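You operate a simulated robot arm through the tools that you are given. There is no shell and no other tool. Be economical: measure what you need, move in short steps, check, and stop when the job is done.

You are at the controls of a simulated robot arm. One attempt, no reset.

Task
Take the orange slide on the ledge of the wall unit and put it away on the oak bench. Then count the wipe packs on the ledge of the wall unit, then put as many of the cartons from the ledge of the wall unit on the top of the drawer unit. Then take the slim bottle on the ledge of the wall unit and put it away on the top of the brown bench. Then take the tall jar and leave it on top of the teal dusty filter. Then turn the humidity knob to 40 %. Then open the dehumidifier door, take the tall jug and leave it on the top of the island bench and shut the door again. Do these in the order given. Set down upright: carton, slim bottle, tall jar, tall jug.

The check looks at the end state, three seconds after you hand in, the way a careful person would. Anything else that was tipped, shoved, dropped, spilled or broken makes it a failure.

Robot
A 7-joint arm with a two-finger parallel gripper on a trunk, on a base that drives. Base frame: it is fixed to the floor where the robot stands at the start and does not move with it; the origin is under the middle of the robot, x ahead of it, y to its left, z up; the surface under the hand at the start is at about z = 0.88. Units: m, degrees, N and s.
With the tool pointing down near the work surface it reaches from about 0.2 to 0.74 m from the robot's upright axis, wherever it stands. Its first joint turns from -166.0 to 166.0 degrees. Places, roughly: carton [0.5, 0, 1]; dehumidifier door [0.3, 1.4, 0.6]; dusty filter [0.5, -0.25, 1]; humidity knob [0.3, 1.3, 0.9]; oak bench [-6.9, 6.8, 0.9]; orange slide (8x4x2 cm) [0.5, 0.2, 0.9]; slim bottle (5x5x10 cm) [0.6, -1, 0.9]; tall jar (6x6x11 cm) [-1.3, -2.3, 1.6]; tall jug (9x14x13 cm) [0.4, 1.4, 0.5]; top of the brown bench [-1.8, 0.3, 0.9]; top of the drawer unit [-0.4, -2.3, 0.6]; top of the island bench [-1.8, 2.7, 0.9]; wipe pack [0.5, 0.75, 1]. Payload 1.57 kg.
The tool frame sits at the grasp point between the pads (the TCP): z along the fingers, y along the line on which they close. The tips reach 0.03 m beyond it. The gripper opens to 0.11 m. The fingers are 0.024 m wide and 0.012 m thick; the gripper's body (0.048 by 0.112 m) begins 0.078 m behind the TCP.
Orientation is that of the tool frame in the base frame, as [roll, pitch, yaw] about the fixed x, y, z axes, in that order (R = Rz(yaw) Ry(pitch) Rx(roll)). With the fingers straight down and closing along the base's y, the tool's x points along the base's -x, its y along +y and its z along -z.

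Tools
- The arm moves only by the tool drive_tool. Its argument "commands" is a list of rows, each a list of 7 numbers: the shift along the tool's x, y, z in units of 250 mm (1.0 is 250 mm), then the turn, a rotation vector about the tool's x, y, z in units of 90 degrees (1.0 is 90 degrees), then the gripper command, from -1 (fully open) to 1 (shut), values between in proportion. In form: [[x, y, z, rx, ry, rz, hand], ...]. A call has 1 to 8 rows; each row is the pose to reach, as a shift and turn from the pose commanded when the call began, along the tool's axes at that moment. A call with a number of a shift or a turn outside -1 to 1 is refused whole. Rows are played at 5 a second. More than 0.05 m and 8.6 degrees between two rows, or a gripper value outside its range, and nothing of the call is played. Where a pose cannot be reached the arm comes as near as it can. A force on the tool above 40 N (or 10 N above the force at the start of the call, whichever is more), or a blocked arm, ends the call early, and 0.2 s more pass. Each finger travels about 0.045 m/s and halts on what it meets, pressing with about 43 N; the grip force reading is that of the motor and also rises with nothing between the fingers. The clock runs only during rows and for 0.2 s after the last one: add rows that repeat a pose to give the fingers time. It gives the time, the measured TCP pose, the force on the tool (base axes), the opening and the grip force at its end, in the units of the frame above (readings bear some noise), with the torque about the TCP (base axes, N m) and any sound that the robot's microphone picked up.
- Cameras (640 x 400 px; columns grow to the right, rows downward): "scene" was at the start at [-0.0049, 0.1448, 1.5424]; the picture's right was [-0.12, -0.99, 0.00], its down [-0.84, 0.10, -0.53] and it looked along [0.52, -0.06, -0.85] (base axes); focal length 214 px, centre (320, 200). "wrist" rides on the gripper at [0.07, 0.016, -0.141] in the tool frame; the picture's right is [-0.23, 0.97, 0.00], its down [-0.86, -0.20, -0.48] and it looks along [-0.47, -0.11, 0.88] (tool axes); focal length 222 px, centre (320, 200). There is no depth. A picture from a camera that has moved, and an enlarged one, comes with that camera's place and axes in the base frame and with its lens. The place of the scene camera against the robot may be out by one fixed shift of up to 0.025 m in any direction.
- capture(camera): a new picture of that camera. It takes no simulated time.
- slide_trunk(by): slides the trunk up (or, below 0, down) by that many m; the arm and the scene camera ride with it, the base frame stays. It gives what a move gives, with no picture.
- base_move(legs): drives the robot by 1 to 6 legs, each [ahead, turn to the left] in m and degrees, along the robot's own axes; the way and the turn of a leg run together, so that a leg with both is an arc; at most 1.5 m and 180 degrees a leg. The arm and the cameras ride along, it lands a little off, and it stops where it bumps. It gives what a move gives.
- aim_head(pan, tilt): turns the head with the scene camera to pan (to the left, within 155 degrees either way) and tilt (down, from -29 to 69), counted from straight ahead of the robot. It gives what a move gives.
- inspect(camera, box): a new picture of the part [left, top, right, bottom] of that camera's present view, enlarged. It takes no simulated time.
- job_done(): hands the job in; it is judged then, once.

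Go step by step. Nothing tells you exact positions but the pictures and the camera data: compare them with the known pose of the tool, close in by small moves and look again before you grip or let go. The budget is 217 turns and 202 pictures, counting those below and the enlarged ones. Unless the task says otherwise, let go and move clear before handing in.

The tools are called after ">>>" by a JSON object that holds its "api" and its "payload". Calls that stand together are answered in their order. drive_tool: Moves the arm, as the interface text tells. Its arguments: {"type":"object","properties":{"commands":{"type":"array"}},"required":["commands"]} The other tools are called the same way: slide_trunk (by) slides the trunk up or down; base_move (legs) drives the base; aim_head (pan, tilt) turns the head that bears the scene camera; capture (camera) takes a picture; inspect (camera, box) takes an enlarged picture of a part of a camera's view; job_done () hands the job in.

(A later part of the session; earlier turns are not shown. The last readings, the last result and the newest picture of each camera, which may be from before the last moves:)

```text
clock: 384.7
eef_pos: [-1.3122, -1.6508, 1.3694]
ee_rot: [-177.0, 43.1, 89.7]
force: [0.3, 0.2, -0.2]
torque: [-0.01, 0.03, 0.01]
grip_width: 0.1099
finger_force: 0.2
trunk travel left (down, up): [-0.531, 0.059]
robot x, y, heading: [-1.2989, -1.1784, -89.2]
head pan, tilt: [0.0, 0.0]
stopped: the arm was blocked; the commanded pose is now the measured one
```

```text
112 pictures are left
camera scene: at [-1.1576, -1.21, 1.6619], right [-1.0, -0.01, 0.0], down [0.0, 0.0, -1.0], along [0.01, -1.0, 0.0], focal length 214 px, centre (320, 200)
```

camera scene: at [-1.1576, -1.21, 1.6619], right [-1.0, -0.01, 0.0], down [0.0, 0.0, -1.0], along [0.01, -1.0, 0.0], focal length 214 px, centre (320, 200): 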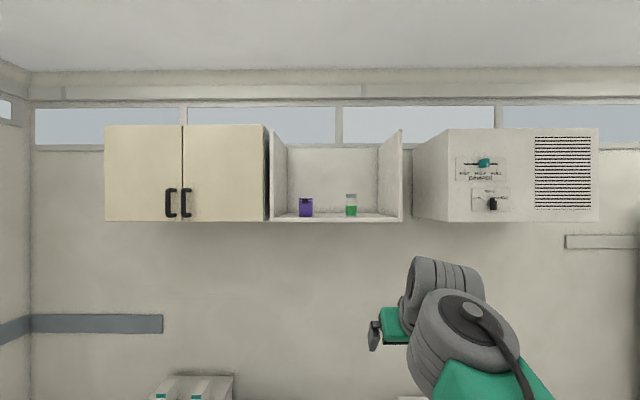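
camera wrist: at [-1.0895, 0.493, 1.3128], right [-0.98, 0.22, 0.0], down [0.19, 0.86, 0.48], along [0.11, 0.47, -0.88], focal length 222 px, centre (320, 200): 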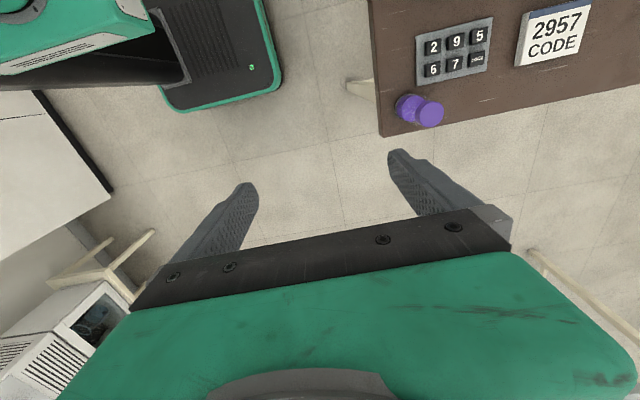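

The hand was too close to the trunk while pitching. Extending forward first, then continuing the pitch.

>>> {"api": "drive_tool", "payload": {"commands": [[-0.11, 0, 0.1, 0, 0, 0, -1], [-0.22, 0, 0.2, 0, 0, 0, -1], [-0.33, 0, 0.31, 0, 0, 0, -1], [-0.44, 0, 0.41, 0, 0, 0, -1]]}}

>>> {"api": "drive_tool", "payload": {"commands": [[-0.06, 0, -0.04, 0, -0.09, 0, -1], [-0.12, 0, -0.08, 0, -0.18, 0, -1], [-0.2, 0, -0.12, 0, -0.27, 0, -1], [-0.28, 0, -0.16, 0, -0.36, 0, -1], [-0.34, 0, -0.2, 0, -0.45, 0, -1], [-0.34, 0, -0.2, 0, -0.52, 0, -1]]}}

>>> {"api": "slide_trunk", "payload": {"by": 0.055}}

>>> {"api": "capture", "payload": {"camera": "scene"}}

```text
clock: 385.7
eef_pos: [-1.3216, -1.7992, 1.3768]
ee_rot: [-177.1, 43.6, 89.6]
force: [0.2, -1.4, -0.2]
torque: [0.0, -0.02, 0.0]
grip_width: 0.11
finger_force: 0.0
trunk travel left (down, up): [-0.531, 0.059]
robot x, y, heading: [-1.3026, -1.1824, -89.4]
head pan, tilt: [0.0, 0.0]
```

```text
clock: 387.1
eef_pos: [-1.3161, -1.8256, 1.4747]
ee_rot: [-72.7, 87.8, -165.0]
force: [-0.4, 0.1, 0.5]
torque: [0.03, -0.01, 0.02]
grip_width: 0.1102
finger_force: 0.0
trunk travel left (down, up): [-0.531, 0.059]
robot x, y, heading: [-1.2996, -1.1818, -89.5]
head pan, tilt: [0.0, 0.0]
```

```text
clock: 388.1
eef_pos: [-1.3165, -1.8261, 1.5282]
ee_rot: [-76.4, 87.9, -168.8]
force: [-0.2, 0.4, 1.1]
torque: [0.0, 0.01, -0.04]
grip_width: 0.1102
finger_force: 0.1
trunk travel left (down, up): [-0.586, 0.004]
robot x, y, heading: [-1.3018, -1.1795, -89.8]
head pan, tilt: [0.0, 0.0]
```

```text
111 pictures are left
camera scene: at [-1.1578, -1.2095, 1.7213], right [-1.0, -0.01, 0.0], down [0.0, 0.0, -1.0], along [0.01, -1.0, 0.0], focal length 214 px, centre (320, 200)
```

scene: 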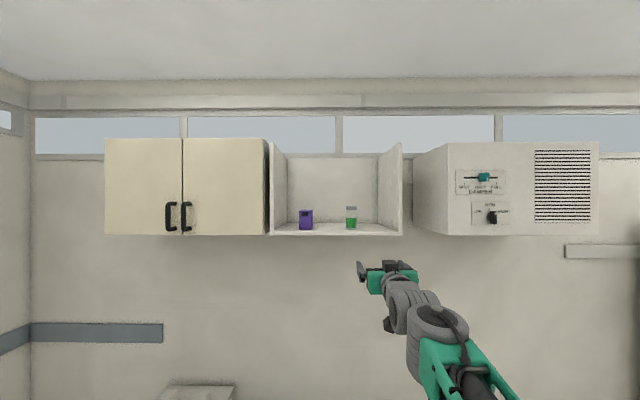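

Hand is horizontal now. Raise to jar mid-height and check with the wrist camera.

>>> {"api": "drive_tool", "payload": {"commands": [[-0.11, 0, 0, 0, 0, 0, -1], [-0.22, 0, 0, 0, 0, 0, -1], [-0.33, 0, 0, 0, 0, 0, -1], [-0.44, 0, 0, 0, 0, 0, -1]]}}

>>> {"api": "capture", "payload": {"camera": "wrist"}}

>>> {"api": "inspect", "payload": {"camera": "scene", "box": [260, 150, 420, 310]}}

```text
clock: 389.1
eef_pos: [-1.3115, -1.823, 1.6393]
ee_rot: [-77.6, 87.9, -169.9]
force: [0.0, -0.3, 0.2]
torque: [0.0, 0.02, -0.03]
grip_width: 0.11
finger_force: 0.1
trunk travel left (down, up): [-0.586, 0.004]
robot x, y, heading: [-1.2986, -1.1805, -89.7]
head pan, tilt: [0.0, 0.0]
```

```text
110 pictures are left
camera wrist: at [-1.2922, -1.6827, 1.5669], right [0.98, -0.04, 0.19], down [-0.15, 0.49, 0.86], along [-0.13, -0.87, 0.48], focal length 222 px, centre (320, 200)
```

wrist: 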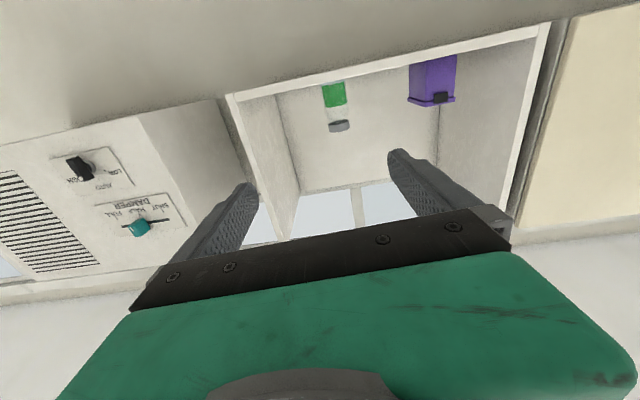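

```text
2.50 times, centred on (340, 230) of scene
camera zoom: at [-1.1578, -1.2095, 1.7212], right [-1.0, -0.01, 0.0], down [0.0, 0.0, -1.0], along [0.01, -1.0, 0.0], focal length 536 px, centre (270, 125)
```

zoom: 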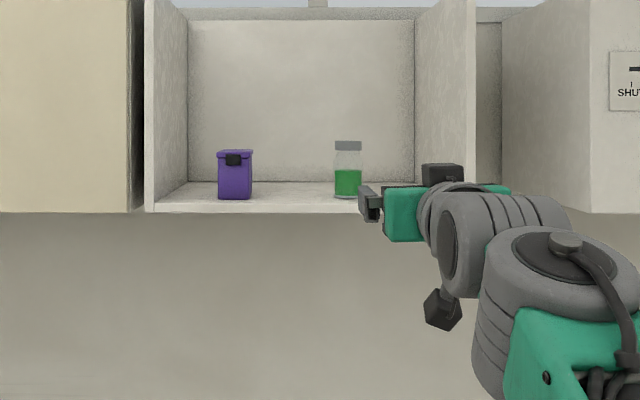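

Jar at about (-1.291, -2.265), z 1.59–1.69. Drive forward most of the way, then fine-tune.

>>> {"api": "base_move", "payload": {"legs": [[0.33, 0]]}}

>>> {"api": "capture", "payload": {"camera": "wrist"}}

>>> {"api": "capture", "payload": {"camera": "scene"}}

```text
clock: 391.3
eef_pos: [-1.3123, -2.1521, 1.6387]
ee_rot: [-77.6, 87.9, -170.2]
force: [-0.4, 0.2, 0.3]
torque: [-0.01, 0.0, -0.02]
grip_width: 0.1099
finger_force: 0.1
trunk travel left (down, up): [-0.586, 0.004]
robot x, y, heading: [-1.3025, -1.5056, -89.6]
head pan, tilt: [0.0, 0.0]
```

```text
108 pictures are left
camera wrist: at [-1.2918, -2.0106, 1.5664], right [0.98, -0.04, 0.19], down [-0.15, 0.49, 0.86], along [-0.13, -0.87, 0.48], focal length 222 px, centre (320, 200)
```

wrist: 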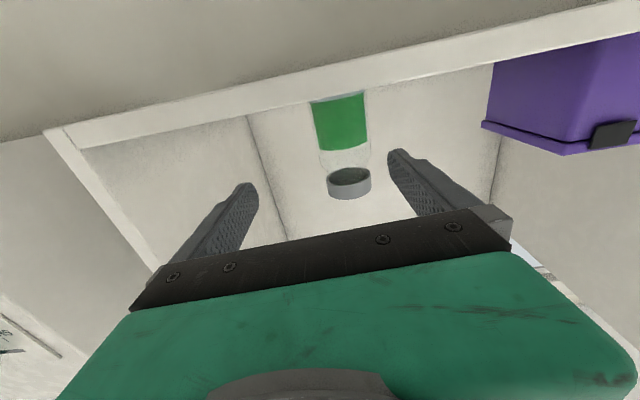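

```text
107 pictures are left
camera scene: at [-1.1562, -1.5378, 1.7213], right [-1.0, 0.0, 0.0], down [0.0, 0.0, -1.0], along [0.0, -1.0, 0.0], focal length 214 px, centre (320, 200)
```

scene: 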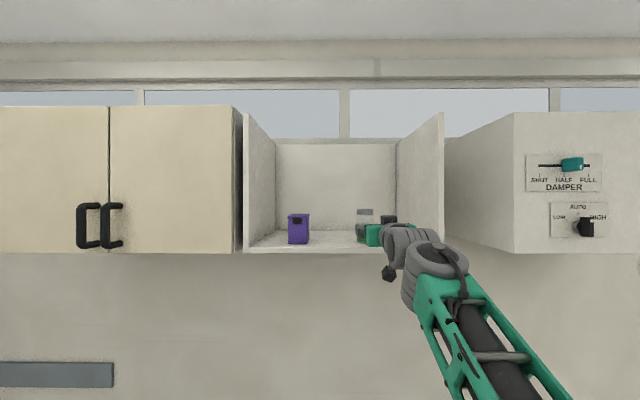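

Shifting 2.4 cm sideways then moving in so the fingers straddle the jar.

>>> {"api": "drive_tool", "payload": {"commands": [[0, 0.05, 0, 0, 0, 0, -1], [0, 0.1, 0, 0, 0, 0, -1], [0, 0.1, 0.1, 0, 0, 0, -1], [0, 0.105, 0.2, 0, 0, 0, -1]]}}

>>> {"api": "capture", "payload": {"camera": "wrist"}}

>>> {"api": "inspect", "payload": {"camera": "scene", "box": [280, 180, 440, 280]}}

```text
clock: 392.3
eef_pos: [-1.2895, -2.2037, 1.6377]
ee_rot: [-78.1, 87.9, -170.8]
force: [0.1, 0.0, 0.3]
torque: [0.0, -0.02, -0.01]
grip_width: 0.1101
finger_force: 0.1
trunk travel left (down, up): [-0.586, 0.004]
robot x, y, heading: [-1.2978, -1.506, -89.6]
head pan, tilt: [0.0, 0.0]
```

```text
106 pictures are left
camera wrist: at [-1.2691, -2.0628, 1.5651], right [0.98, -0.04, 0.19], down [-0.15, 0.49, 0.86], along [-0.13, -0.87, 0.48], focal length 222 px, centre (320, 200)
```

wrist: 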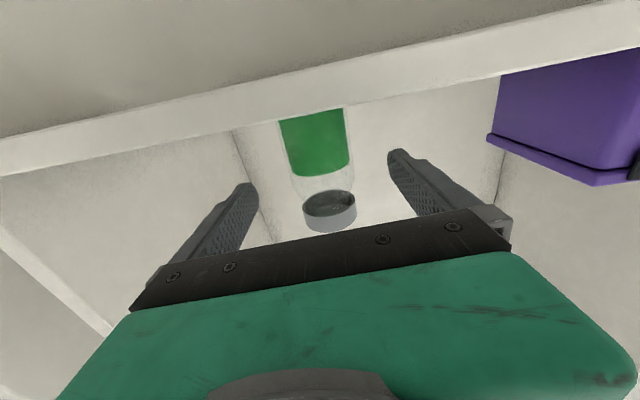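

```text
4.00 times, centred on (360, 230) of scene
camera zoom: at [-1.1562, -1.5378, 1.7213], right [-1.0, 0.0, 0.0], down [0.0, 0.0, -1.0], along [0.0, -1.0, 0.0], focal length 858 px, centre (160, 80)
```

zoom: 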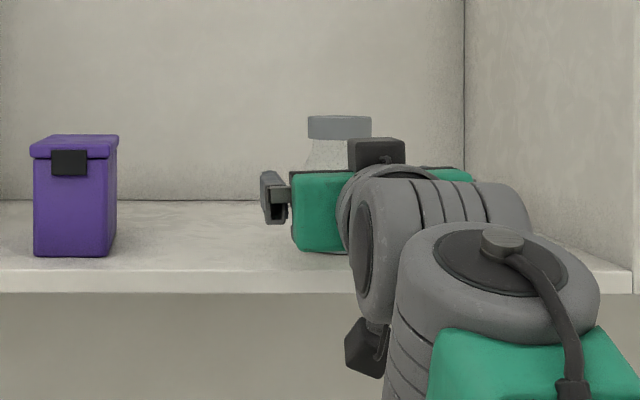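

Jar centred between the fingers. Moving in 4 cm and closing.

>>> {"api": "drive_tool", "payload": {"commands": [[0, 0.003, 0.08, 0, 0, 0, -1], [0, 0.005, 0.16, 0, 0, 0, -1], [0, 0.005, 0.16, 0, 0, 0, -1]]}}

>>> {"api": "capture", "payload": {"camera": "wrist"}}

```text
clock: 393.1
eef_pos: [-1.2887, -2.2407, 1.6397]
ee_rot: [-76.0, 87.9, -168.7]
force: [-0.3, 0.4, 0.1]
torque: [0.01, -0.04, 0.0]
grip_width: 0.1098
finger_force: 0.1
trunk travel left (down, up): [-0.586, 0.004]
robot x, y, heading: [-1.2962, -1.5055, -89.7]
head pan, tilt: [0.0, 0.0]
```

```text
104 pictures are left
camera wrist: at [-1.2685, -2.1018, 1.5671], right [0.98, -0.04, 0.19], down [-0.15, 0.49, 0.86], along [-0.13, -0.87, 0.48], focal length 222 px, centre (320, 200)
```

wrist: 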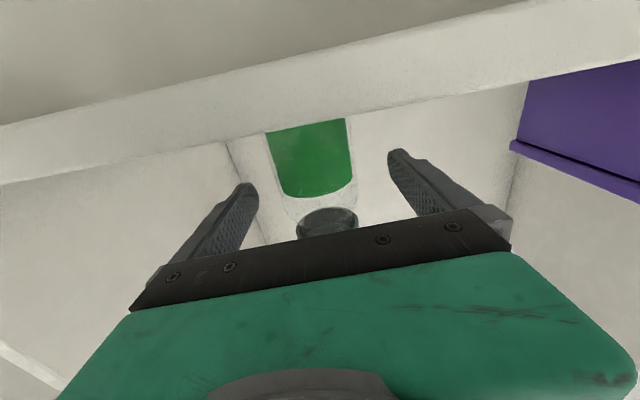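

>>> {"api": "drive_tool", "payload": {"commands": [[0, 0, 0, 0, 0, 0, 1], [0, 0, 0, 0, 0, 0, 1], [0, 0, 0, 0, 0, 0, 1], [0, 0, 0, 0, 0, 0, 1], [0, 0, 0, 0, 0, 0, 1]]}}

>>> {"api": "capture", "payload": {"camera": "wrist"}}

```text
clock: 394.3
eef_pos: [-1.2879, -2.2423, 1.6392]
ee_rot: [-76.6, 87.9, -169.1]
force: [0.8, 0.1, 0.5]
torque: [0.02, -0.04, 0.0]
grip_width: 0.0574
finger_force: 31.3
trunk travel left (down, up): [-0.586, 0.004]
robot x, y, heading: [-1.2982, -1.5054, -89.7]
head pan, tilt: [0.0, 0.0]
```

```text
103 pictures are left
camera wrist: at [-1.2681, -2.102, 1.5669], right [0.98, -0.04, 0.19], down [-0.15, 0.49, 0.86], along [-0.13, -0.87, 0.48], focal length 222 px, centre (320, 200)
```

wrist: 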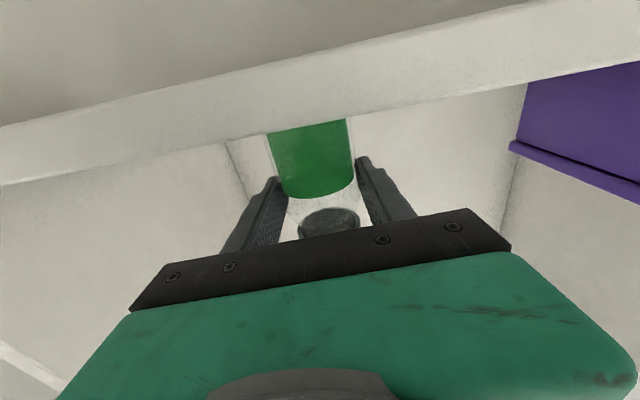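

Jar held. Lifting slightly and backing out, keeping it upright.

>>> {"api": "drive_tool", "payload": {"commands": [[-0.06, 0, 0, 0, 0, 0, 1], [-0.12, 0, 0, 0, 0, 0, 1], [-0.14, 0, -0.15, 0, 0, 0, 1], [-0.14, 0, -0.33, 0, 0, 0, 1]]}}

>>> {"api": "base_move", "payload": {"legs": [[-0.33, 0]]}}

>>> {"api": "capture", "payload": {"camera": "scene"}}

>>> {"api": "capture", "payload": {"camera": "wrist"}}

```text
clock: 395.3
eef_pos: [-1.2837, -2.1565, 1.6749]
ee_rot: [-74.9, 87.8, -167.4]
force: [-1.3, -0.3, -1.9]
torque: [0.02, 0.02, -0.03]
grip_width: 0.0564
finger_force: 42.9
trunk travel left (down, up): [-0.586, 0.004]
robot x, y, heading: [-1.2956, -1.5058, -89.9]
head pan, tilt: [0.0, 0.0]
```

```text
clock: 397.4
eef_pos: [-1.2833, -1.8273, 1.6756]
ee_rot: [-75.2, 88.0, -167.7]
force: [-0.3, -0.6, -2.0]
torque: [0.01, -0.01, 0.03]
grip_width: 0.0568
finger_force: 43.1
trunk travel left (down, up): [-0.586, 0.004]
robot x, y, heading: [-1.3034, -1.1742, -89.9]
head pan, tilt: [0.0, 0.0]
```

```text
102 pictures are left
camera scene: at [-1.1577, -1.2058, 1.7213], right [-1.0, -0.01, 0.0], down [0.0, 0.0, -1.0], along [0.01, -1.0, 0.0], focal length 214 px, centre (320, 200)
```

scene: 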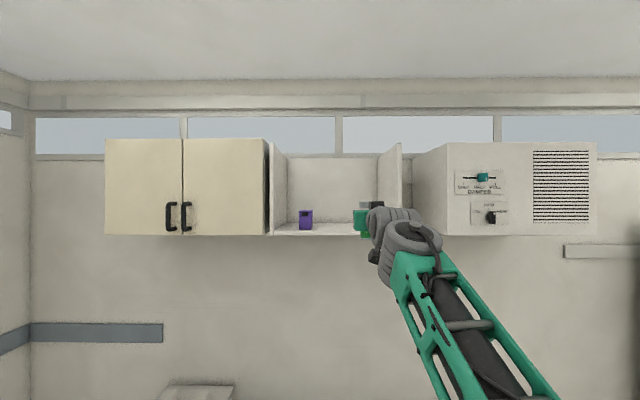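

```text
101 pictures are left
camera wrist: at [-1.2648, -1.6869, 1.6022], right [0.98, -0.04, 0.19], down [-0.15, 0.49, 0.86], along [-0.13, -0.87, 0.48], focal length 222 px, centre (320, 200)
```

wrist: 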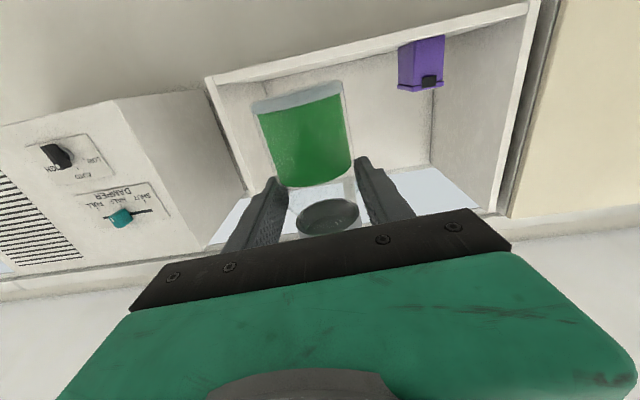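

Driving to face the filter on the ledge.

>>> {"api": "base_move", "payload": {"legs": [[0, 90], [0.78, 0], [0, 90], [0.93, 0], [0, -90]]}}

>>> {"api": "aim_head", "payload": {"pan": 0, "tilt": 35}}

>>> {"api": "slide_trunk", "payload": {"by": -0.45}}

>>> {"api": "capture", "payload": {"camera": "scene"}}

>>> {"api": "capture", "payload": {"camera": "wrist"}}

```text
clock: 417.5
eef_pos: [0.1268, -0.2373, 1.6744]
ee_rot: [-76.3, 87.9, -78.7]
force: [0.3, -0.2, -1.5]
torque: [0.01, -0.01, 0.01]
grip_width: 0.0566
finger_force: 42.6
trunk travel left (down, up): [-0.586, 0.004]
robot x, y, heading: [-0.5243, -0.2515, 0.4]
head pan, tilt: [0.0, 0.0]
```

```text
clock: 418.5
eef_pos: [0.1269, -0.238, 1.6746]
ee_rot: [-76.4, 87.9, -78.7]
force: [0.0, -0.9, -0.8]
torque: [-0.01, 0.0, 0.01]
grip_width: 0.0565
finger_force: 43.0
trunk travel left (down, up): [-0.586, 0.004]
robot x, y, heading: [-0.5248, -0.2532, 0.3]
head pan, tilt: [0.0, 35.0]
```

```text
refused: -0.45 is not a number from -0.4 to 0.4
```

```text
100 pictures are left
camera scene: at [-0.5106, -0.0993, 1.6652], right [0.01, -1.0, 0.0], down [-0.57, 0.0, -0.82], along [0.82, 0.01, -0.57], focal length 214 px, centre (320, 200)
```

scene: 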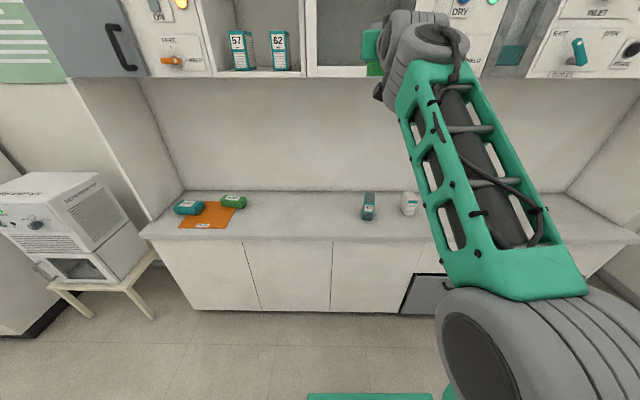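

```text
99 pictures are left
camera wrist: at [-0.0129, -0.2173, 1.6018], right [0.04, 0.98, 0.19], down [-0.49, -0.15, 0.86], along [0.87, -0.13, 0.48], focal length 222 px, centre (320, 200)
```

wrist: 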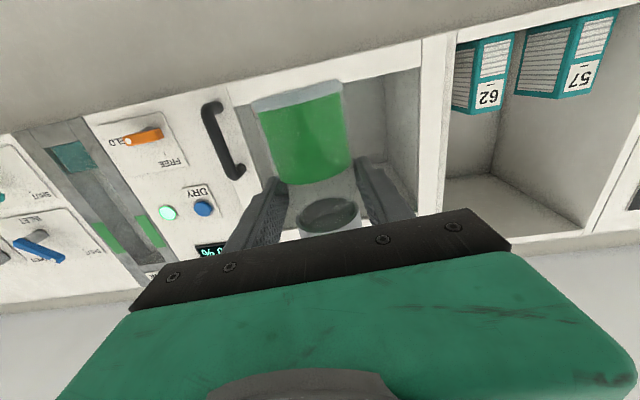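

The upper wall unit holds other filters (57, 62), but the one on the ledge is mine. Lowering the trunk in allowed steps.

>>> {"api": "slide_trunk", "payload": {"by": -0.4}}

>>> {"api": "capture", "payload": {"camera": "scene"}}

>>> {"api": "inspect", "payload": {"camera": "scene", "box": [320, 130, 480, 230]}}

```text
clock: 422.3
eef_pos: [0.1263, -0.2375, 1.2754]
ee_rot: [-76.3, 87.9, -78.7]
force: [-0.4, 0.4, -2.4]
torque: [0.04, -0.01, 0.02]
grip_width: 0.0564
finger_force: 43.2
trunk travel left (down, up): [-0.186, 0.404]
robot x, y, heading: [-0.5253, -0.2553, 0.4]
head pan, tilt: [0.0, 35.0]
```

```text
98 pictures are left
camera scene: at [-0.5106, -0.0993, 1.2652], right [0.01, -1.0, 0.0], down [-0.57, 0.0, -0.82], along [0.82, 0.01, -0.57], focal length 214 px, centre (320, 200)
```

scene: 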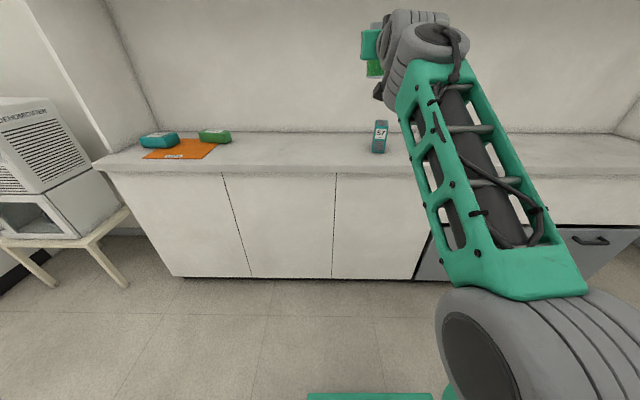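

```text
4.00 times, centred on (400, 180) of scene
camera zoom: at [-0.5106, -0.0993, 1.2652], right [0.01, -1.0, 0.0], down [-0.57, 0.0, -0.82], along [0.82, 0.01, -0.57], focal length 858 px, centre (0, 280)
```

zoom: 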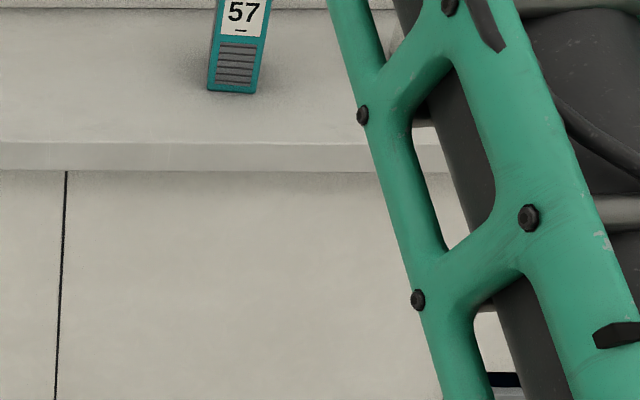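

>>> {"api": "inspect", "payload": {"camera": "scene", "box": [350, 105, 414, 165]}}

>>> {"api": "aim_head", "payload": {"pan": 0, "tilt": 10}}

>>> {"api": "capture", "payload": {"camera": "scene"}}

```text
6.67 times, centred on (382, 135) of scene
camera zoom: at [-0.5106, -0.0993, 1.2652], right [0.01, -1.0, 0.0], down [-0.57, 0.0, -0.82], along [0.82, 0.01, -0.57], focal length 1430 px, centre (-93, 633)
```

zoom: 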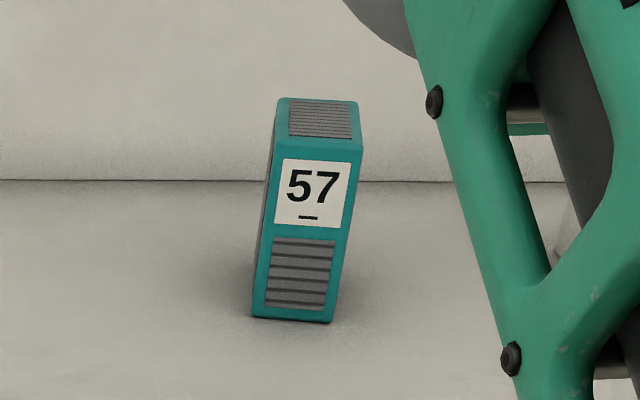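

```text
clock: 423.2
eef_pos: [0.1266, -0.2375, 1.2736]
ee_rot: [-76.4, 87.9, -78.8]
force: [-0.4, 0.0, -1.6]
torque: [0.0, 0.0, 0.0]
grip_width: 0.0563
finger_force: 42.9
trunk travel left (down, up): [-0.186, 0.404]
robot x, y, heading: [-0.5237, -0.2496, 0.5]
head pan, tilt: [0.0, 10.0]
```

```text
95 pictures are left
camera scene: at [-0.5057, -0.0993, 1.3052], right [0.01, -1.0, 0.0], down [-0.17, 0.0, -0.98], along [0.98, 0.01, -0.17], focal length 214 px, centre (320, 200)
```

scene: 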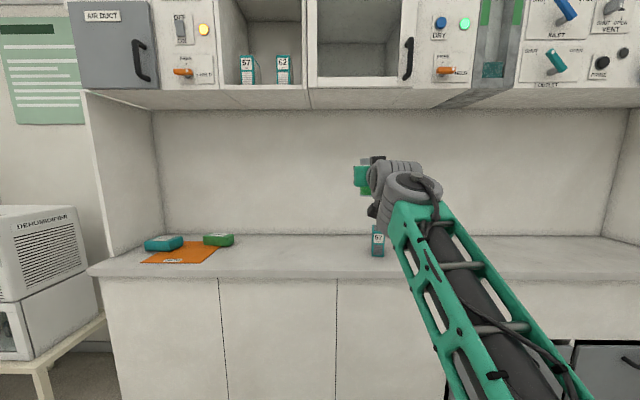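

The filter is about 5.6×12 cm on top (z≈0.995), centred near (0.487, -0.37), turned ≈-13°. Lowering the arm with the hand horizontal, in free space in front of the ledge.

>>> {"api": "drive_tool", "payload": {"commands": [[0.13, 0, 0, 0, 0, 0, 1], [0.26, 0, 0, 0, 0, 0, 1], [0.39, 0, 0, 0, 0, 0, 1], [0.52, 0, 0, 0, 0, 0, 1], [0.64, 0, 0, 0, 0, 0, 1]]}}

>>> {"api": "aim_head", "payload": {"pan": 0, "tilt": 20}}

>>> {"api": "capture", "payload": {"camera": "scene"}}

>>> {"api": "capture", "payload": {"camera": "wrist"}}

```text
clock: 424.4
eef_pos: [0.1277, -0.2425, 1.1145]
ee_rot: [-75.5, 87.8, -77.9]
force: [0.4, -0.2, -1.9]
torque: [-0.04, 0.01, 0.0]
grip_width: 0.0563
finger_force: 42.7
trunk travel left (down, up): [-0.186, 0.404]
robot x, y, heading: [-0.52, -0.2518, 0.6]
head pan, tilt: [0.0, 10.0]
```

```text
clock: 425.1
eef_pos: [0.1266, -0.2426, 1.1134]
ee_rot: [-76.4, 87.9, -78.7]
force: [1.3, -1.2, -1.1]
torque: [0.0, 0.02, 0.0]
grip_width: 0.0562
finger_force: 43.2
trunk travel left (down, up): [-0.186, 0.404]
robot x, y, heading: [-0.5236, -0.2571, 0.5]
head pan, tilt: [0.0, 20.0]
```

```text
94 pictures are left
camera scene: at [-0.5056, -0.0993, 1.2891], right [0.01, -1.0, 0.0], down [-0.34, 0.0, -0.94], along [0.94, 0.01, -0.34], focal length 214 px, centre (320, 200)
```

scene: 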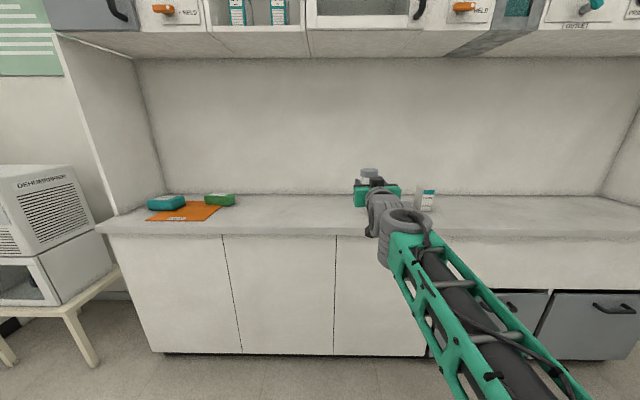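

```text
93 pictures are left
camera wrist: at [-0.0122, -0.2219, 1.0418], right [0.04, 0.98, 0.19], down [-0.49, -0.15, 0.86], along [0.87, -0.13, 0.48], focal length 222 px, centre (320, 200)
```

wrist: 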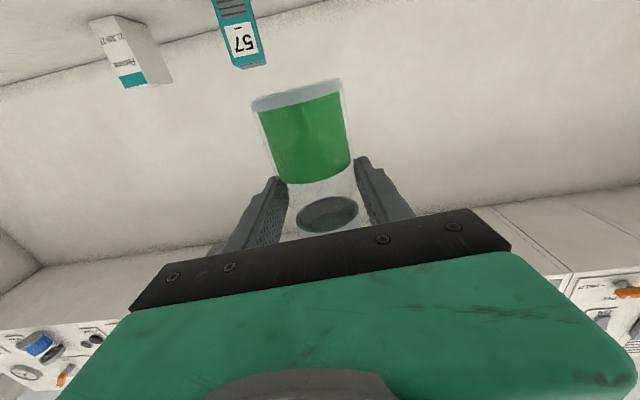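

The wrist view confirms the filter's front-top edge at (0.427, -0.36, ~1.0). Shift the jar laterally, then drive forward above the filter.

>>> {"api": "drive_tool", "payload": {"commands": [[0, -0.13, 0, 0, 0, 0, 1], [0, -0.26, 0, 0, 0, 0, 1], [0, -0.39, 0, 0, 0, 0, 1], [0, -0.5, 0, 0, 0, 0, 1]]}}

>>> {"api": "base_move", "payload": {"legs": [[0.26, 0]]}}

>>> {"api": "capture", "payload": {"camera": "wrist"}}

>>> {"api": "capture", "payload": {"camera": "scene"}}

```text
clock: 426.1
eef_pos: [0.1239, -0.3671, 1.1198]
ee_rot: [-75.7, 87.8, -78.2]
force: [-0.3, 0.3, -1.1]
torque: [0.01, 0.02, -0.03]
grip_width: 0.0561
finger_force: 43.0
trunk travel left (down, up): [-0.186, 0.404]
robot x, y, heading: [-0.5224, -0.2496, 0.3]
head pan, tilt: [0.0, 20.0]
```

```text
clock: 428.0
eef_pos: [0.383, -0.3641, 1.1197]
ee_rot: [-76.3, 87.9, -78.6]
force: [0.6, 1.3, -0.9]
torque: [0.02, 0.02, 0.02]
grip_width: 0.0561
finger_force: 43.2
trunk travel left (down, up): [-0.186, 0.404]
robot x, y, heading: [-0.2659, -0.2532, 0.5]
head pan, tilt: [0.0, 20.0]
```

```text
92 pictures are left
camera wrist: at [0.2435, -0.3438, 1.0477], right [0.04, 0.98, 0.19], down [-0.49, -0.15, 0.86], along [0.87, -0.13, 0.48], focal length 222 px, centre (320, 200)
```

wrist: 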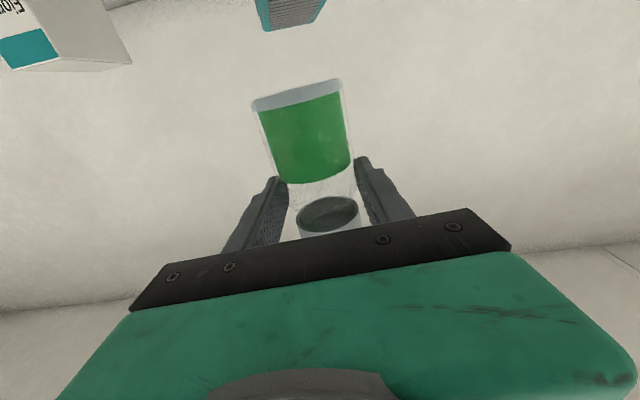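

```text
91 pictures are left
camera scene: at [-0.2456, -0.0975, 1.289], right [0.01, -1.0, 0.0], down [-0.34, 0.0, -0.94], along [0.94, 0.01, -0.34], focal length 214 px, centre (320, 200)
```

scene: 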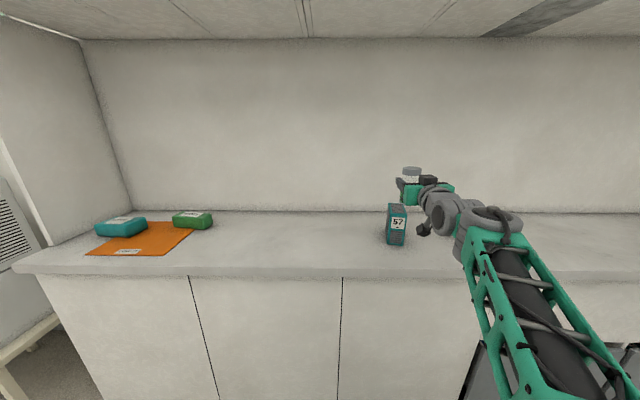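

Target for the hand is (0.4755, -0.37). Creeping forward with the base.

>>> {"api": "base_move", "payload": {"legs": [[0.092, 0]]}}

>>> {"api": "capture", "payload": {"camera": "wrist"}}

>>> {"api": "inspect", "payload": {"camera": "scene", "box": [360, 150, 480, 270]}}

```text
clock: 429.1
eef_pos: [0.476, -0.3625, 1.1191]
ee_rot: [-76.6, 87.9, -78.9]
force: [-0.6, -0.2, -0.3]
torque: [0.0, 0.06, 0.0]
grip_width: 0.0561
finger_force: 43.0
trunk travel left (down, up): [-0.186, 0.404]
robot x, y, heading: [-0.171, -0.2543, 0.3]
head pan, tilt: [0.0, 20.0]
```

```text
90 pictures are left
camera wrist: at [0.3357, -0.3433, 1.0476], right [0.04, 0.98, 0.19], down [-0.49, -0.15, 0.86], along [0.87, -0.13, 0.48], focal length 222 px, centre (320, 200)
```

wrist: 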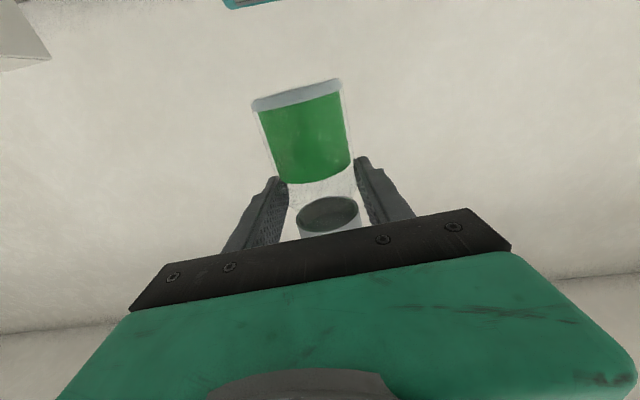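

```text
3.33 times, centred on (420, 210) of scene
camera zoom: at [-0.1534, -0.0968, 1.289], right [0.01, -1.0, 0.0], down [-0.34, 0.0, -0.94], along [0.94, 0.01, -0.34], focal length 715 px, centre (-13, 167)
```

zoom: 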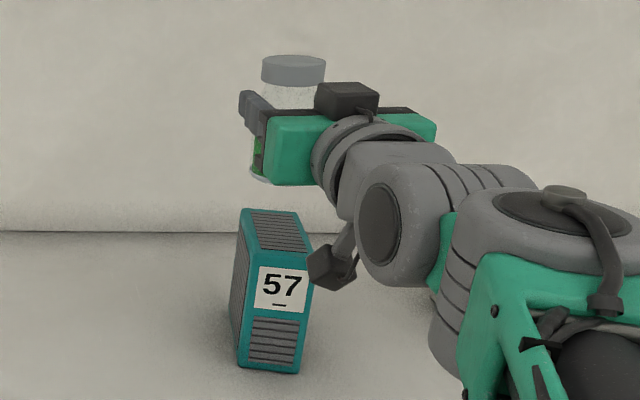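

Nearly centred; shifting 6 mm and lowering.

>>> {"api": "drive_tool", "payload": {"commands": [[0.05, -0.024, 0, 0, 0, 0, 1], [0.1, -0.024, 0, 0, 0, 0, 1], [0.15, -0.024, 0, 0, 0, 0, 1], [0.18, -0.024, 0, 0, 0, 0, 1], [0.18, -0.024, 0, 0, 0, 0, 1]]}}

>>> {"api": "inspect", "payload": {"camera": "scene", "box": [360, 150, 480, 270]}}

>>> {"api": "capture", "payload": {"camera": "wrist"}}

```text
clock: 430.3
eef_pos: [0.4761, -0.3712, 1.0742]
ee_rot: [-76.6, 87.9, -78.9]
force: [0.1, 0.4, -0.9]
torque: [0.01, 0.0, 0.01]
grip_width: 0.0562
finger_force: 43.3
trunk travel left (down, up): [-0.186, 0.404]
robot x, y, heading: [-0.1743, -0.2535, 0.2]
head pan, tilt: [0.0, 20.0]
```

```text
3.33 times, centred on (420, 210) of scene
camera zoom: at [-0.1532, -0.0968, 1.289], right [0.01, -1.0, 0.0], down [-0.34, 0.0, -0.94], along [0.94, 0.01, -0.34], focal length 715 px, centre (-13, 167)
```

zoom: 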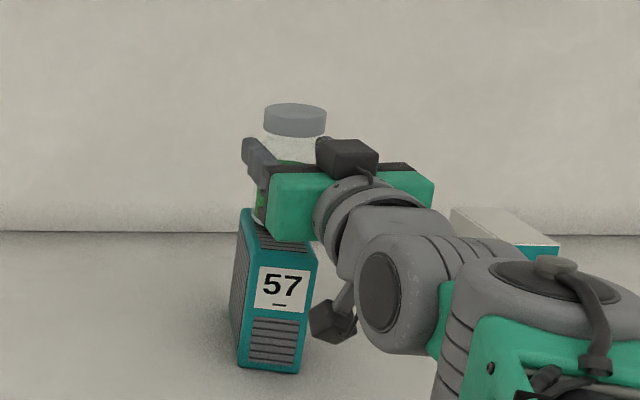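

```text
87 pictures are left
camera wrist: at [0.3356, -0.3513, 1.0021], right [0.04, 0.98, 0.19], down [-0.49, -0.15, 0.86], along [0.87, -0.13, 0.48], focal length 222 px, centre (320, 200)
```

wrist: 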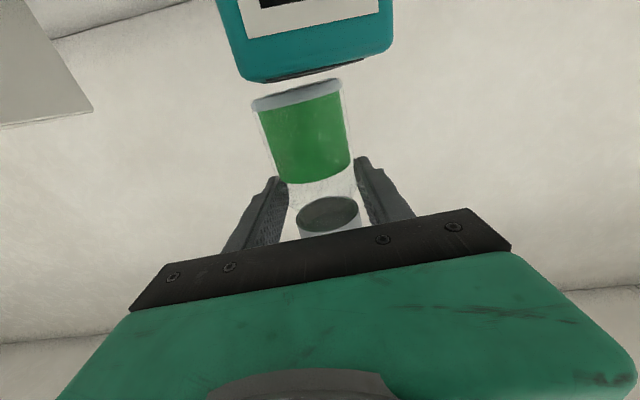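

Well centred. Lowering in small steps to contact.

>>> {"api": "drive_tool", "payload": {"commands": [[0.01, 0, 0, 0, 0, 0, 1], [0.02, 0, 0, 0, 0, 0, 1], [0.03, 0, 0, 0, 0, 0, 1], [0.03, 0, 0, 0, 0, 0, 1]]}}

>>> {"api": "drive_tool", "payload": {"commands": [[0.008, 0, 0, 0, 0, 0, 1], [0.014, 0, 0, 0, 0, 0, 1], [0.014, 0, 0, 0, 0, 0, 1]]}}

>>> {"api": "drive_tool", "payload": {"commands": [[0.006, 0, 0, 0, 0, 0, 1], [0.01, 0, 0, 0, 0, 0, 1], [0.01, 0, 0, 0, 0, 0, 1]]}}

>>> {"api": "capture", "payload": {"camera": "wrist"}}

```text
clock: 431.3
eef_pos: [0.4756, -0.371, 1.0703]
ee_rot: [-71.0, 87.8, -73.3]
force: [1.9, -0.3, 6.3]
torque: [0.24, -0.21, -0.06]
grip_width: 0.0563
finger_force: 43.2
trunk travel left (down, up): [-0.186, 0.404]
robot x, y, heading: [-0.1689, -0.2497, 0.4]
head pan, tilt: [0.0, 20.0]
```

```text
clock: 432.1
eef_pos: [0.4748, -0.3702, 1.0693]
ee_rot: [-64.7, 87.6, -67.1]
force: [8.1, -0.7, 26.4]
torque: [0.7, -0.68, -0.16]
grip_width: 0.0563
finger_force: 42.7
trunk travel left (down, up): [-0.186, 0.404]
robot x, y, heading: [-0.1733, -0.2494, 0.2]
head pan, tilt: [0.0, 20.0]
```

```text
clock: 432.9
eef_pos: [0.4728, -0.3708, 1.0692]
ee_rot: [-60.2, 87.3, -62.6]
force: [5.3, -0.5, 32.0]
torque: [0.76, -0.36, -0.14]
grip_width: 0.0563
finger_force: 43.0
trunk travel left (down, up): [-0.186, 0.404]
robot x, y, heading: [-0.1697, -0.2507, 0.1]
head pan, tilt: [0.0, 20.0]
```

```text
86 pictures are left
camera wrist: at [0.3347, -0.3515, 0.9947], right [0.04, 0.98, 0.19], down [-0.5, -0.15, 0.85], along [0.86, -0.13, 0.49], focal length 222 px, centre (320, 200)
```

wrist: 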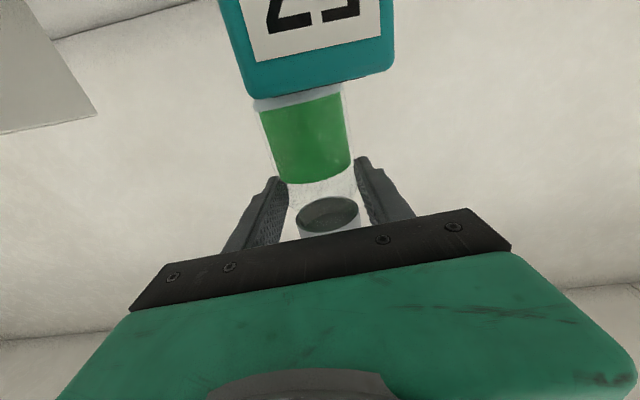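

Contact. Easing off the pressure, then opening and backing straight out.

>>> {"api": "drive_tool", "payload": {"commands": [[-0.018, 0, 0, 0, 0, 0, 1], [-0.033, 0, 0, 0, 0, 0, 1], [-0.033, 0, 0, 0, 0, 0, 1]]}}

>>> {"api": "drive_tool", "payload": {"commands": [[0, 0, 0, 0, 0, 0, 0.3], [0, 0, 0, 0, 0, 0, -0.2], [0, 0, 0, 0, 0, 0, -0.6], [0, 0, 0, 0, 0, 0, -1], [0, 0, 0, 0, 0, 0, -1]]}}

>>> {"api": "capture", "payload": {"camera": "wrist"}}

```text
clock: 433.7
eef_pos: [0.4756, -0.3718, 1.0695]
ee_rot: [-80.6, 87.9, -82.9]
force: [-0.5, 1.0, 12.1]
torque: [0.4, -0.15, 0.01]
grip_width: 0.0563
finger_force: 43.1
trunk travel left (down, up): [-0.186, 0.404]
robot x, y, heading: [-0.173, -0.2532, 0.4]
head pan, tilt: [0.0, 20.0]
```

```text
clock: 434.9
eef_pos: [0.4763, -0.3712, 1.0709]
ee_rot: [-77.0, 87.9, -79.4]
force: [-0.2, 0.5, 0.5]
torque: [0.0, -0.01, -0.02]
grip_width: 0.1099
finger_force: 0.1
trunk travel left (down, up): [-0.186, 0.404]
robot x, y, heading: [-0.1716, -0.2501, 0.5]
head pan, tilt: [0.0, 20.0]
```

```text
85 pictures are left
camera wrist: at [0.3353, -0.3518, 0.9982], right [0.04, 0.98, 0.19], down [-0.49, -0.15, 0.86], along [0.87, -0.13, 0.48], focal length 222 px, centre (320, 200)
```

wrist: 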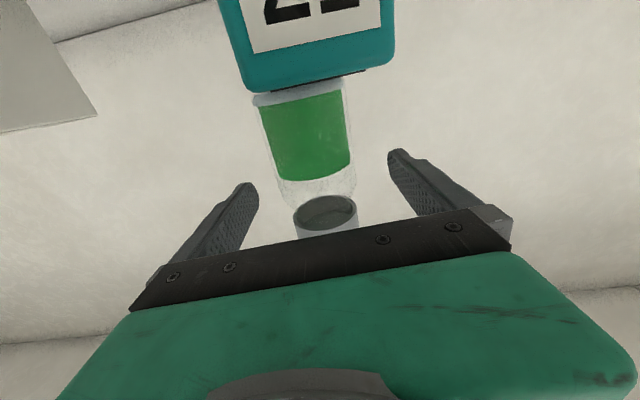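

Jar stands on the filter. Backing straight out.

>>> {"api": "base_move", "payload": {"legs": [[-0.35, 0]]}}

>>> {"api": "capture", "payload": {"camera": "scene"}}

>>> {"api": "inspect", "payload": {"camera": "scene", "box": [340, 160, 420, 240]}}

```text
clock: 437.2
eef_pos: [0.128, -0.3705, 1.0698]
ee_rot: [-76.8, 87.9, -78.8]
force: [0.7, -1.0, 0.5]
torque: [0.01, 0.01, 0.0]
grip_width: 0.11
finger_force: 0.0
trunk travel left (down, up): [-0.186, 0.404]
robot x, y, heading: [-0.5209, -0.2514, 0.7]
head pan, tilt: [0.0, 20.0]
```

```text
84 pictures are left
camera scene: at [-0.5021, -0.1004, 1.289], right [0.01, -1.0, 0.0], down [-0.34, -0.01, -0.94], along [0.94, 0.01, -0.34], focal length 214 px, centre (320, 200)
```

scene: 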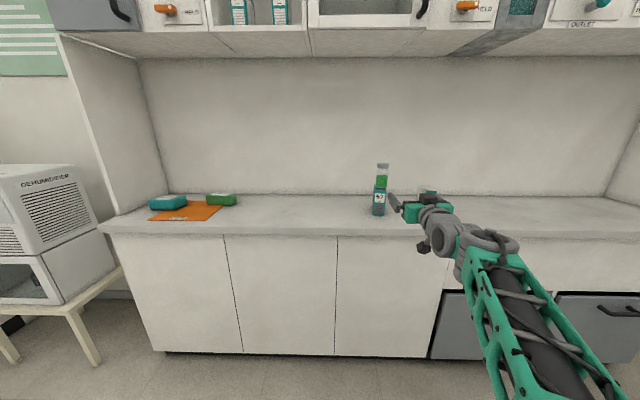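

```text
5.00 times, centred on (380, 200) of scene
camera zoom: at [-0.5021, -0.1004, 1.289], right [0.01, -1.0, 0.0], down [-0.34, -0.01, -0.94], along [0.94, 0.01, -0.34], focal length 1072 px, centre (20, 200)
```

zoom: 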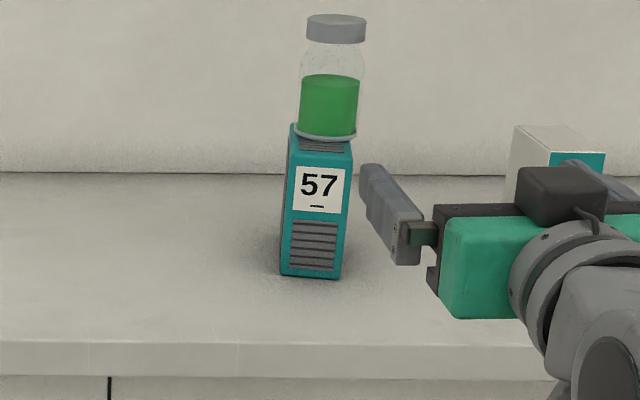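

Jar upright on the filter. Next, the dehumidifier: driving there to look at its face.

>>> {"api": "base_move", "payload": {"legs": [[-0.15, 90], [1.45, 0]]}}

>>> {"api": "aim_head", "payload": {"pan": -70, "tilt": 25}}

>>> {"api": "capture", "payload": {"camera": "scene"}}

```text
clock: 448.1
eef_pos: [-0.4541, 1.7528, 1.0716]
ee_rot: [-76.5, 87.9, 9.8]
force: [-0.7, 0.4, 0.3]
torque: [0.0, -0.02, -0.02]
grip_width: 0.11
finger_force: 0.1
trunk travel left (down, up): [-0.186, 0.404]
robot x, y, heading: [-0.5928, 1.1098, 89.0]
head pan, tilt: [0.0, 20.0]
```

```text
clock: 449.6
eef_pos: [-0.454, 1.7522, 1.0715]
ee_rot: [-76.4, 87.9, 9.9]
force: [0.3, 0.2, 0.7]
torque: [0.04, -0.01, -0.05]
grip_width: 0.1097
finger_force: 0.0
trunk travel left (down, up): [-0.186, 0.404]
robot x, y, heading: [-0.5897, 1.1096, 88.9]
head pan, tilt: [-70.0, 25.0]
```

```text
82 pictures are left
camera scene: at [-0.6726, 1.0798, 1.2809], right [0.33, -0.95, 0.0], down [-0.4, -0.14, -0.91], along [0.86, 0.3, -0.42], focal length 214 px, centre (320, 200)
```

scene: 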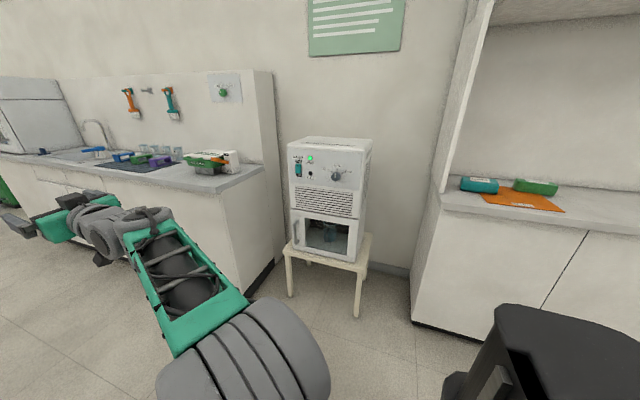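

>>> {"api": "inspect", "payload": {"camera": "scene", "box": [270, 125, 390, 275]}}

>>> {"api": "inspect", "payload": {"camera": "scene", "box": [280, 135, 376, 195]}}

```text
2.67 times, centred on (330, 200) of scene
camera zoom: at [-0.6726, 1.0798, 1.2809], right [0.33, -0.95, 0.0], down [-0.4, -0.14, -0.91], along [0.86, 0.3, -0.42], focal length 572 px, centre (293, 200)
```

zoom: 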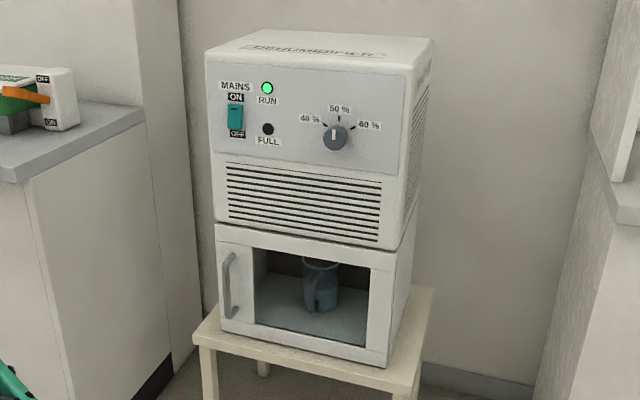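

```text
6.67 times, centred on (328, 165) of scene
camera zoom: at [-0.6726, 1.0798, 1.2809], right [0.33, -0.95, 0.0], down [-0.4, -0.14, -0.91], along [0.86, 0.3, -0.42], focal length 1430 px, centre (267, 433)
```

zoom: 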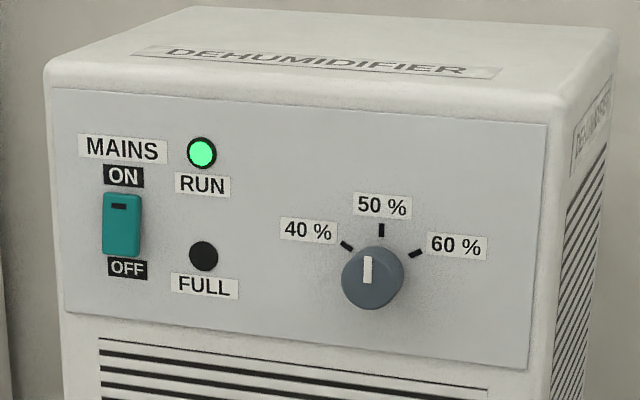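

The knob points at 50 %; 40 % is about 60° counter-clockwise. The door has its handle on the left and hinge on the right, with the jug inside. Positioning in front of the unit, hand at knob height.

>>> {"api": "base_move", "payload": {"legs": [[0.34, 0], [0, -89]]}}

>>> {"api": "slide_trunk", "payload": {"by": -0.1}}

>>> {"api": "aim_head", "payload": {"pan": -5, "tilt": 25}}

>>> {"api": "capture", "payload": {"camera": "scene"}}

>>> {"api": "capture", "payload": {"camera": "wrist"}}

```text
clock: 455.6
eef_pos: [0.0594, 1.3206, 1.0696]
ee_rot: [-76.5, 87.9, -79.5]
force: [-0.6, 1.1, 0.5]
torque: [-0.02, 0.01, 0.01]
grip_width: 0.1098
finger_force: 0.1
trunk travel left (down, up): [-0.186, 0.404]
robot x, y, heading: [-0.5862, 1.4515, -0.4]
head pan, tilt: [-70.0, 25.0]
```

```text
clock: 456.9
eef_pos: [0.0609, 1.3195, 0.9714]
ee_rot: [-76.2, 87.9, -79.1]
force: [-0.1, 0.9, -0.2]
torque: [-0.02, -0.02, 0.03]
grip_width: 0.1102
finger_force: 0.0
trunk travel left (down, up): [-0.086, 0.504]
robot x, y, heading: [-0.5861, 1.45, -0.3]
head pan, tilt: [-70.0, 25.0]
```

```text
clock: 458.3
eef_pos: [0.0606, 1.3198, 0.9719]
ee_rot: [-76.4, 87.9, -79.6]
force: [0.7, -0.2, -0.3]
torque: [0.0, 0.04, 0.02]
grip_width: 0.1097
finger_force: 0.1
trunk travel left (down, up): [-0.086, 0.504]
robot x, y, heading: [-0.5865, 1.4484, -0.2]
head pan, tilt: [-5.0, 25.0]
```

```text
79 pictures are left
camera scene: at [-0.5662, 1.5944, 1.1809], right [-0.09, -1.0, 0.0], down [-0.42, 0.04, -0.91], along [0.9, -0.08, -0.42], focal length 214 px, centre (320, 200)
```

scene: 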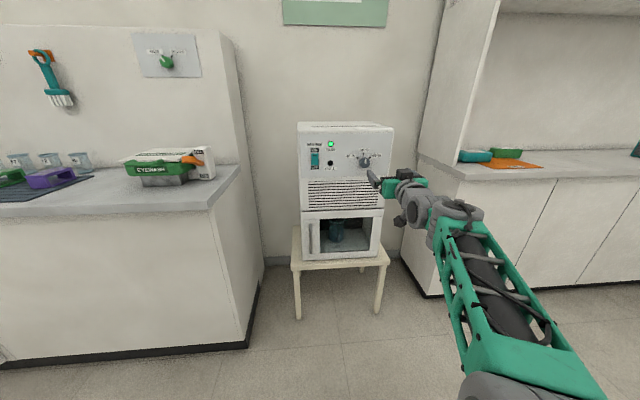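

```text
78 pictures are left
camera wrist: at [-0.0796, 1.3414, 0.8983], right [0.05, 0.98, 0.19], down [-0.49, -0.14, 0.86], along [0.87, -0.14, 0.48], focal length 222 px, centre (320, 200)
```

wrist: 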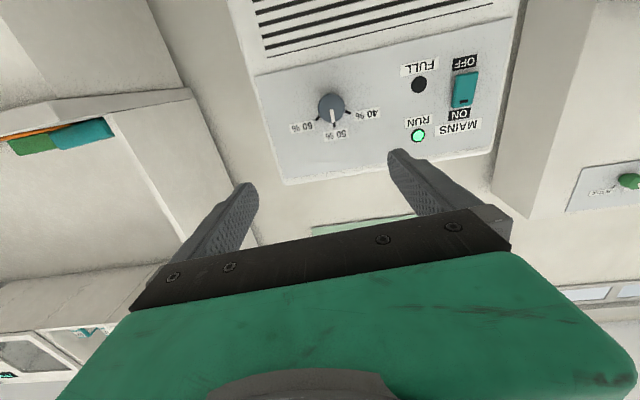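

Knob at about y≈1.33, z≈0.937 by wrist view. Straighten the hand, centre it, and step 8 cm closer for triangulation.

>>> {"api": "drive_tool", "payload": {"commands": [[0.05, 0.02, 0.1, -0.018, 0, 0, -1], [0.1, 0.04, 0.2, -0.036, 0, 0, -1], [0.14, 0.06, 0.32, -0.036, 0, 0, -1]]}}

>>> {"api": "capture", "payload": {"camera": "wrist"}}

```text
clock: 459.1
eef_pos: [0.1404, 1.3306, 0.9356]
ee_rot: [-77.9, 87.8, -77.9]
force: [0.2, 0.1, 0.3]
torque: [0.01, 0.09, 0.0]
grip_width: 0.1099
finger_force: 0.1
trunk travel left (down, up): [-0.086, 0.504]
robot x, y, heading: [-0.5891, 1.4497, -0.2]
head pan, tilt: [-5.0, 25.0]
```

```text
77 pictures are left
camera wrist: at [-0.0002, 1.3444, 0.8625], right [0.0, 0.98, 0.19], down [-0.48, -0.17, 0.86], along [0.87, -0.09, 0.48], focal length 222 px, centre (320, 200)
```

wrist: 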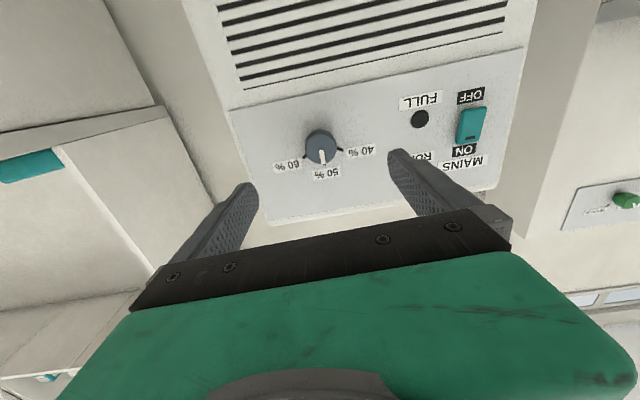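

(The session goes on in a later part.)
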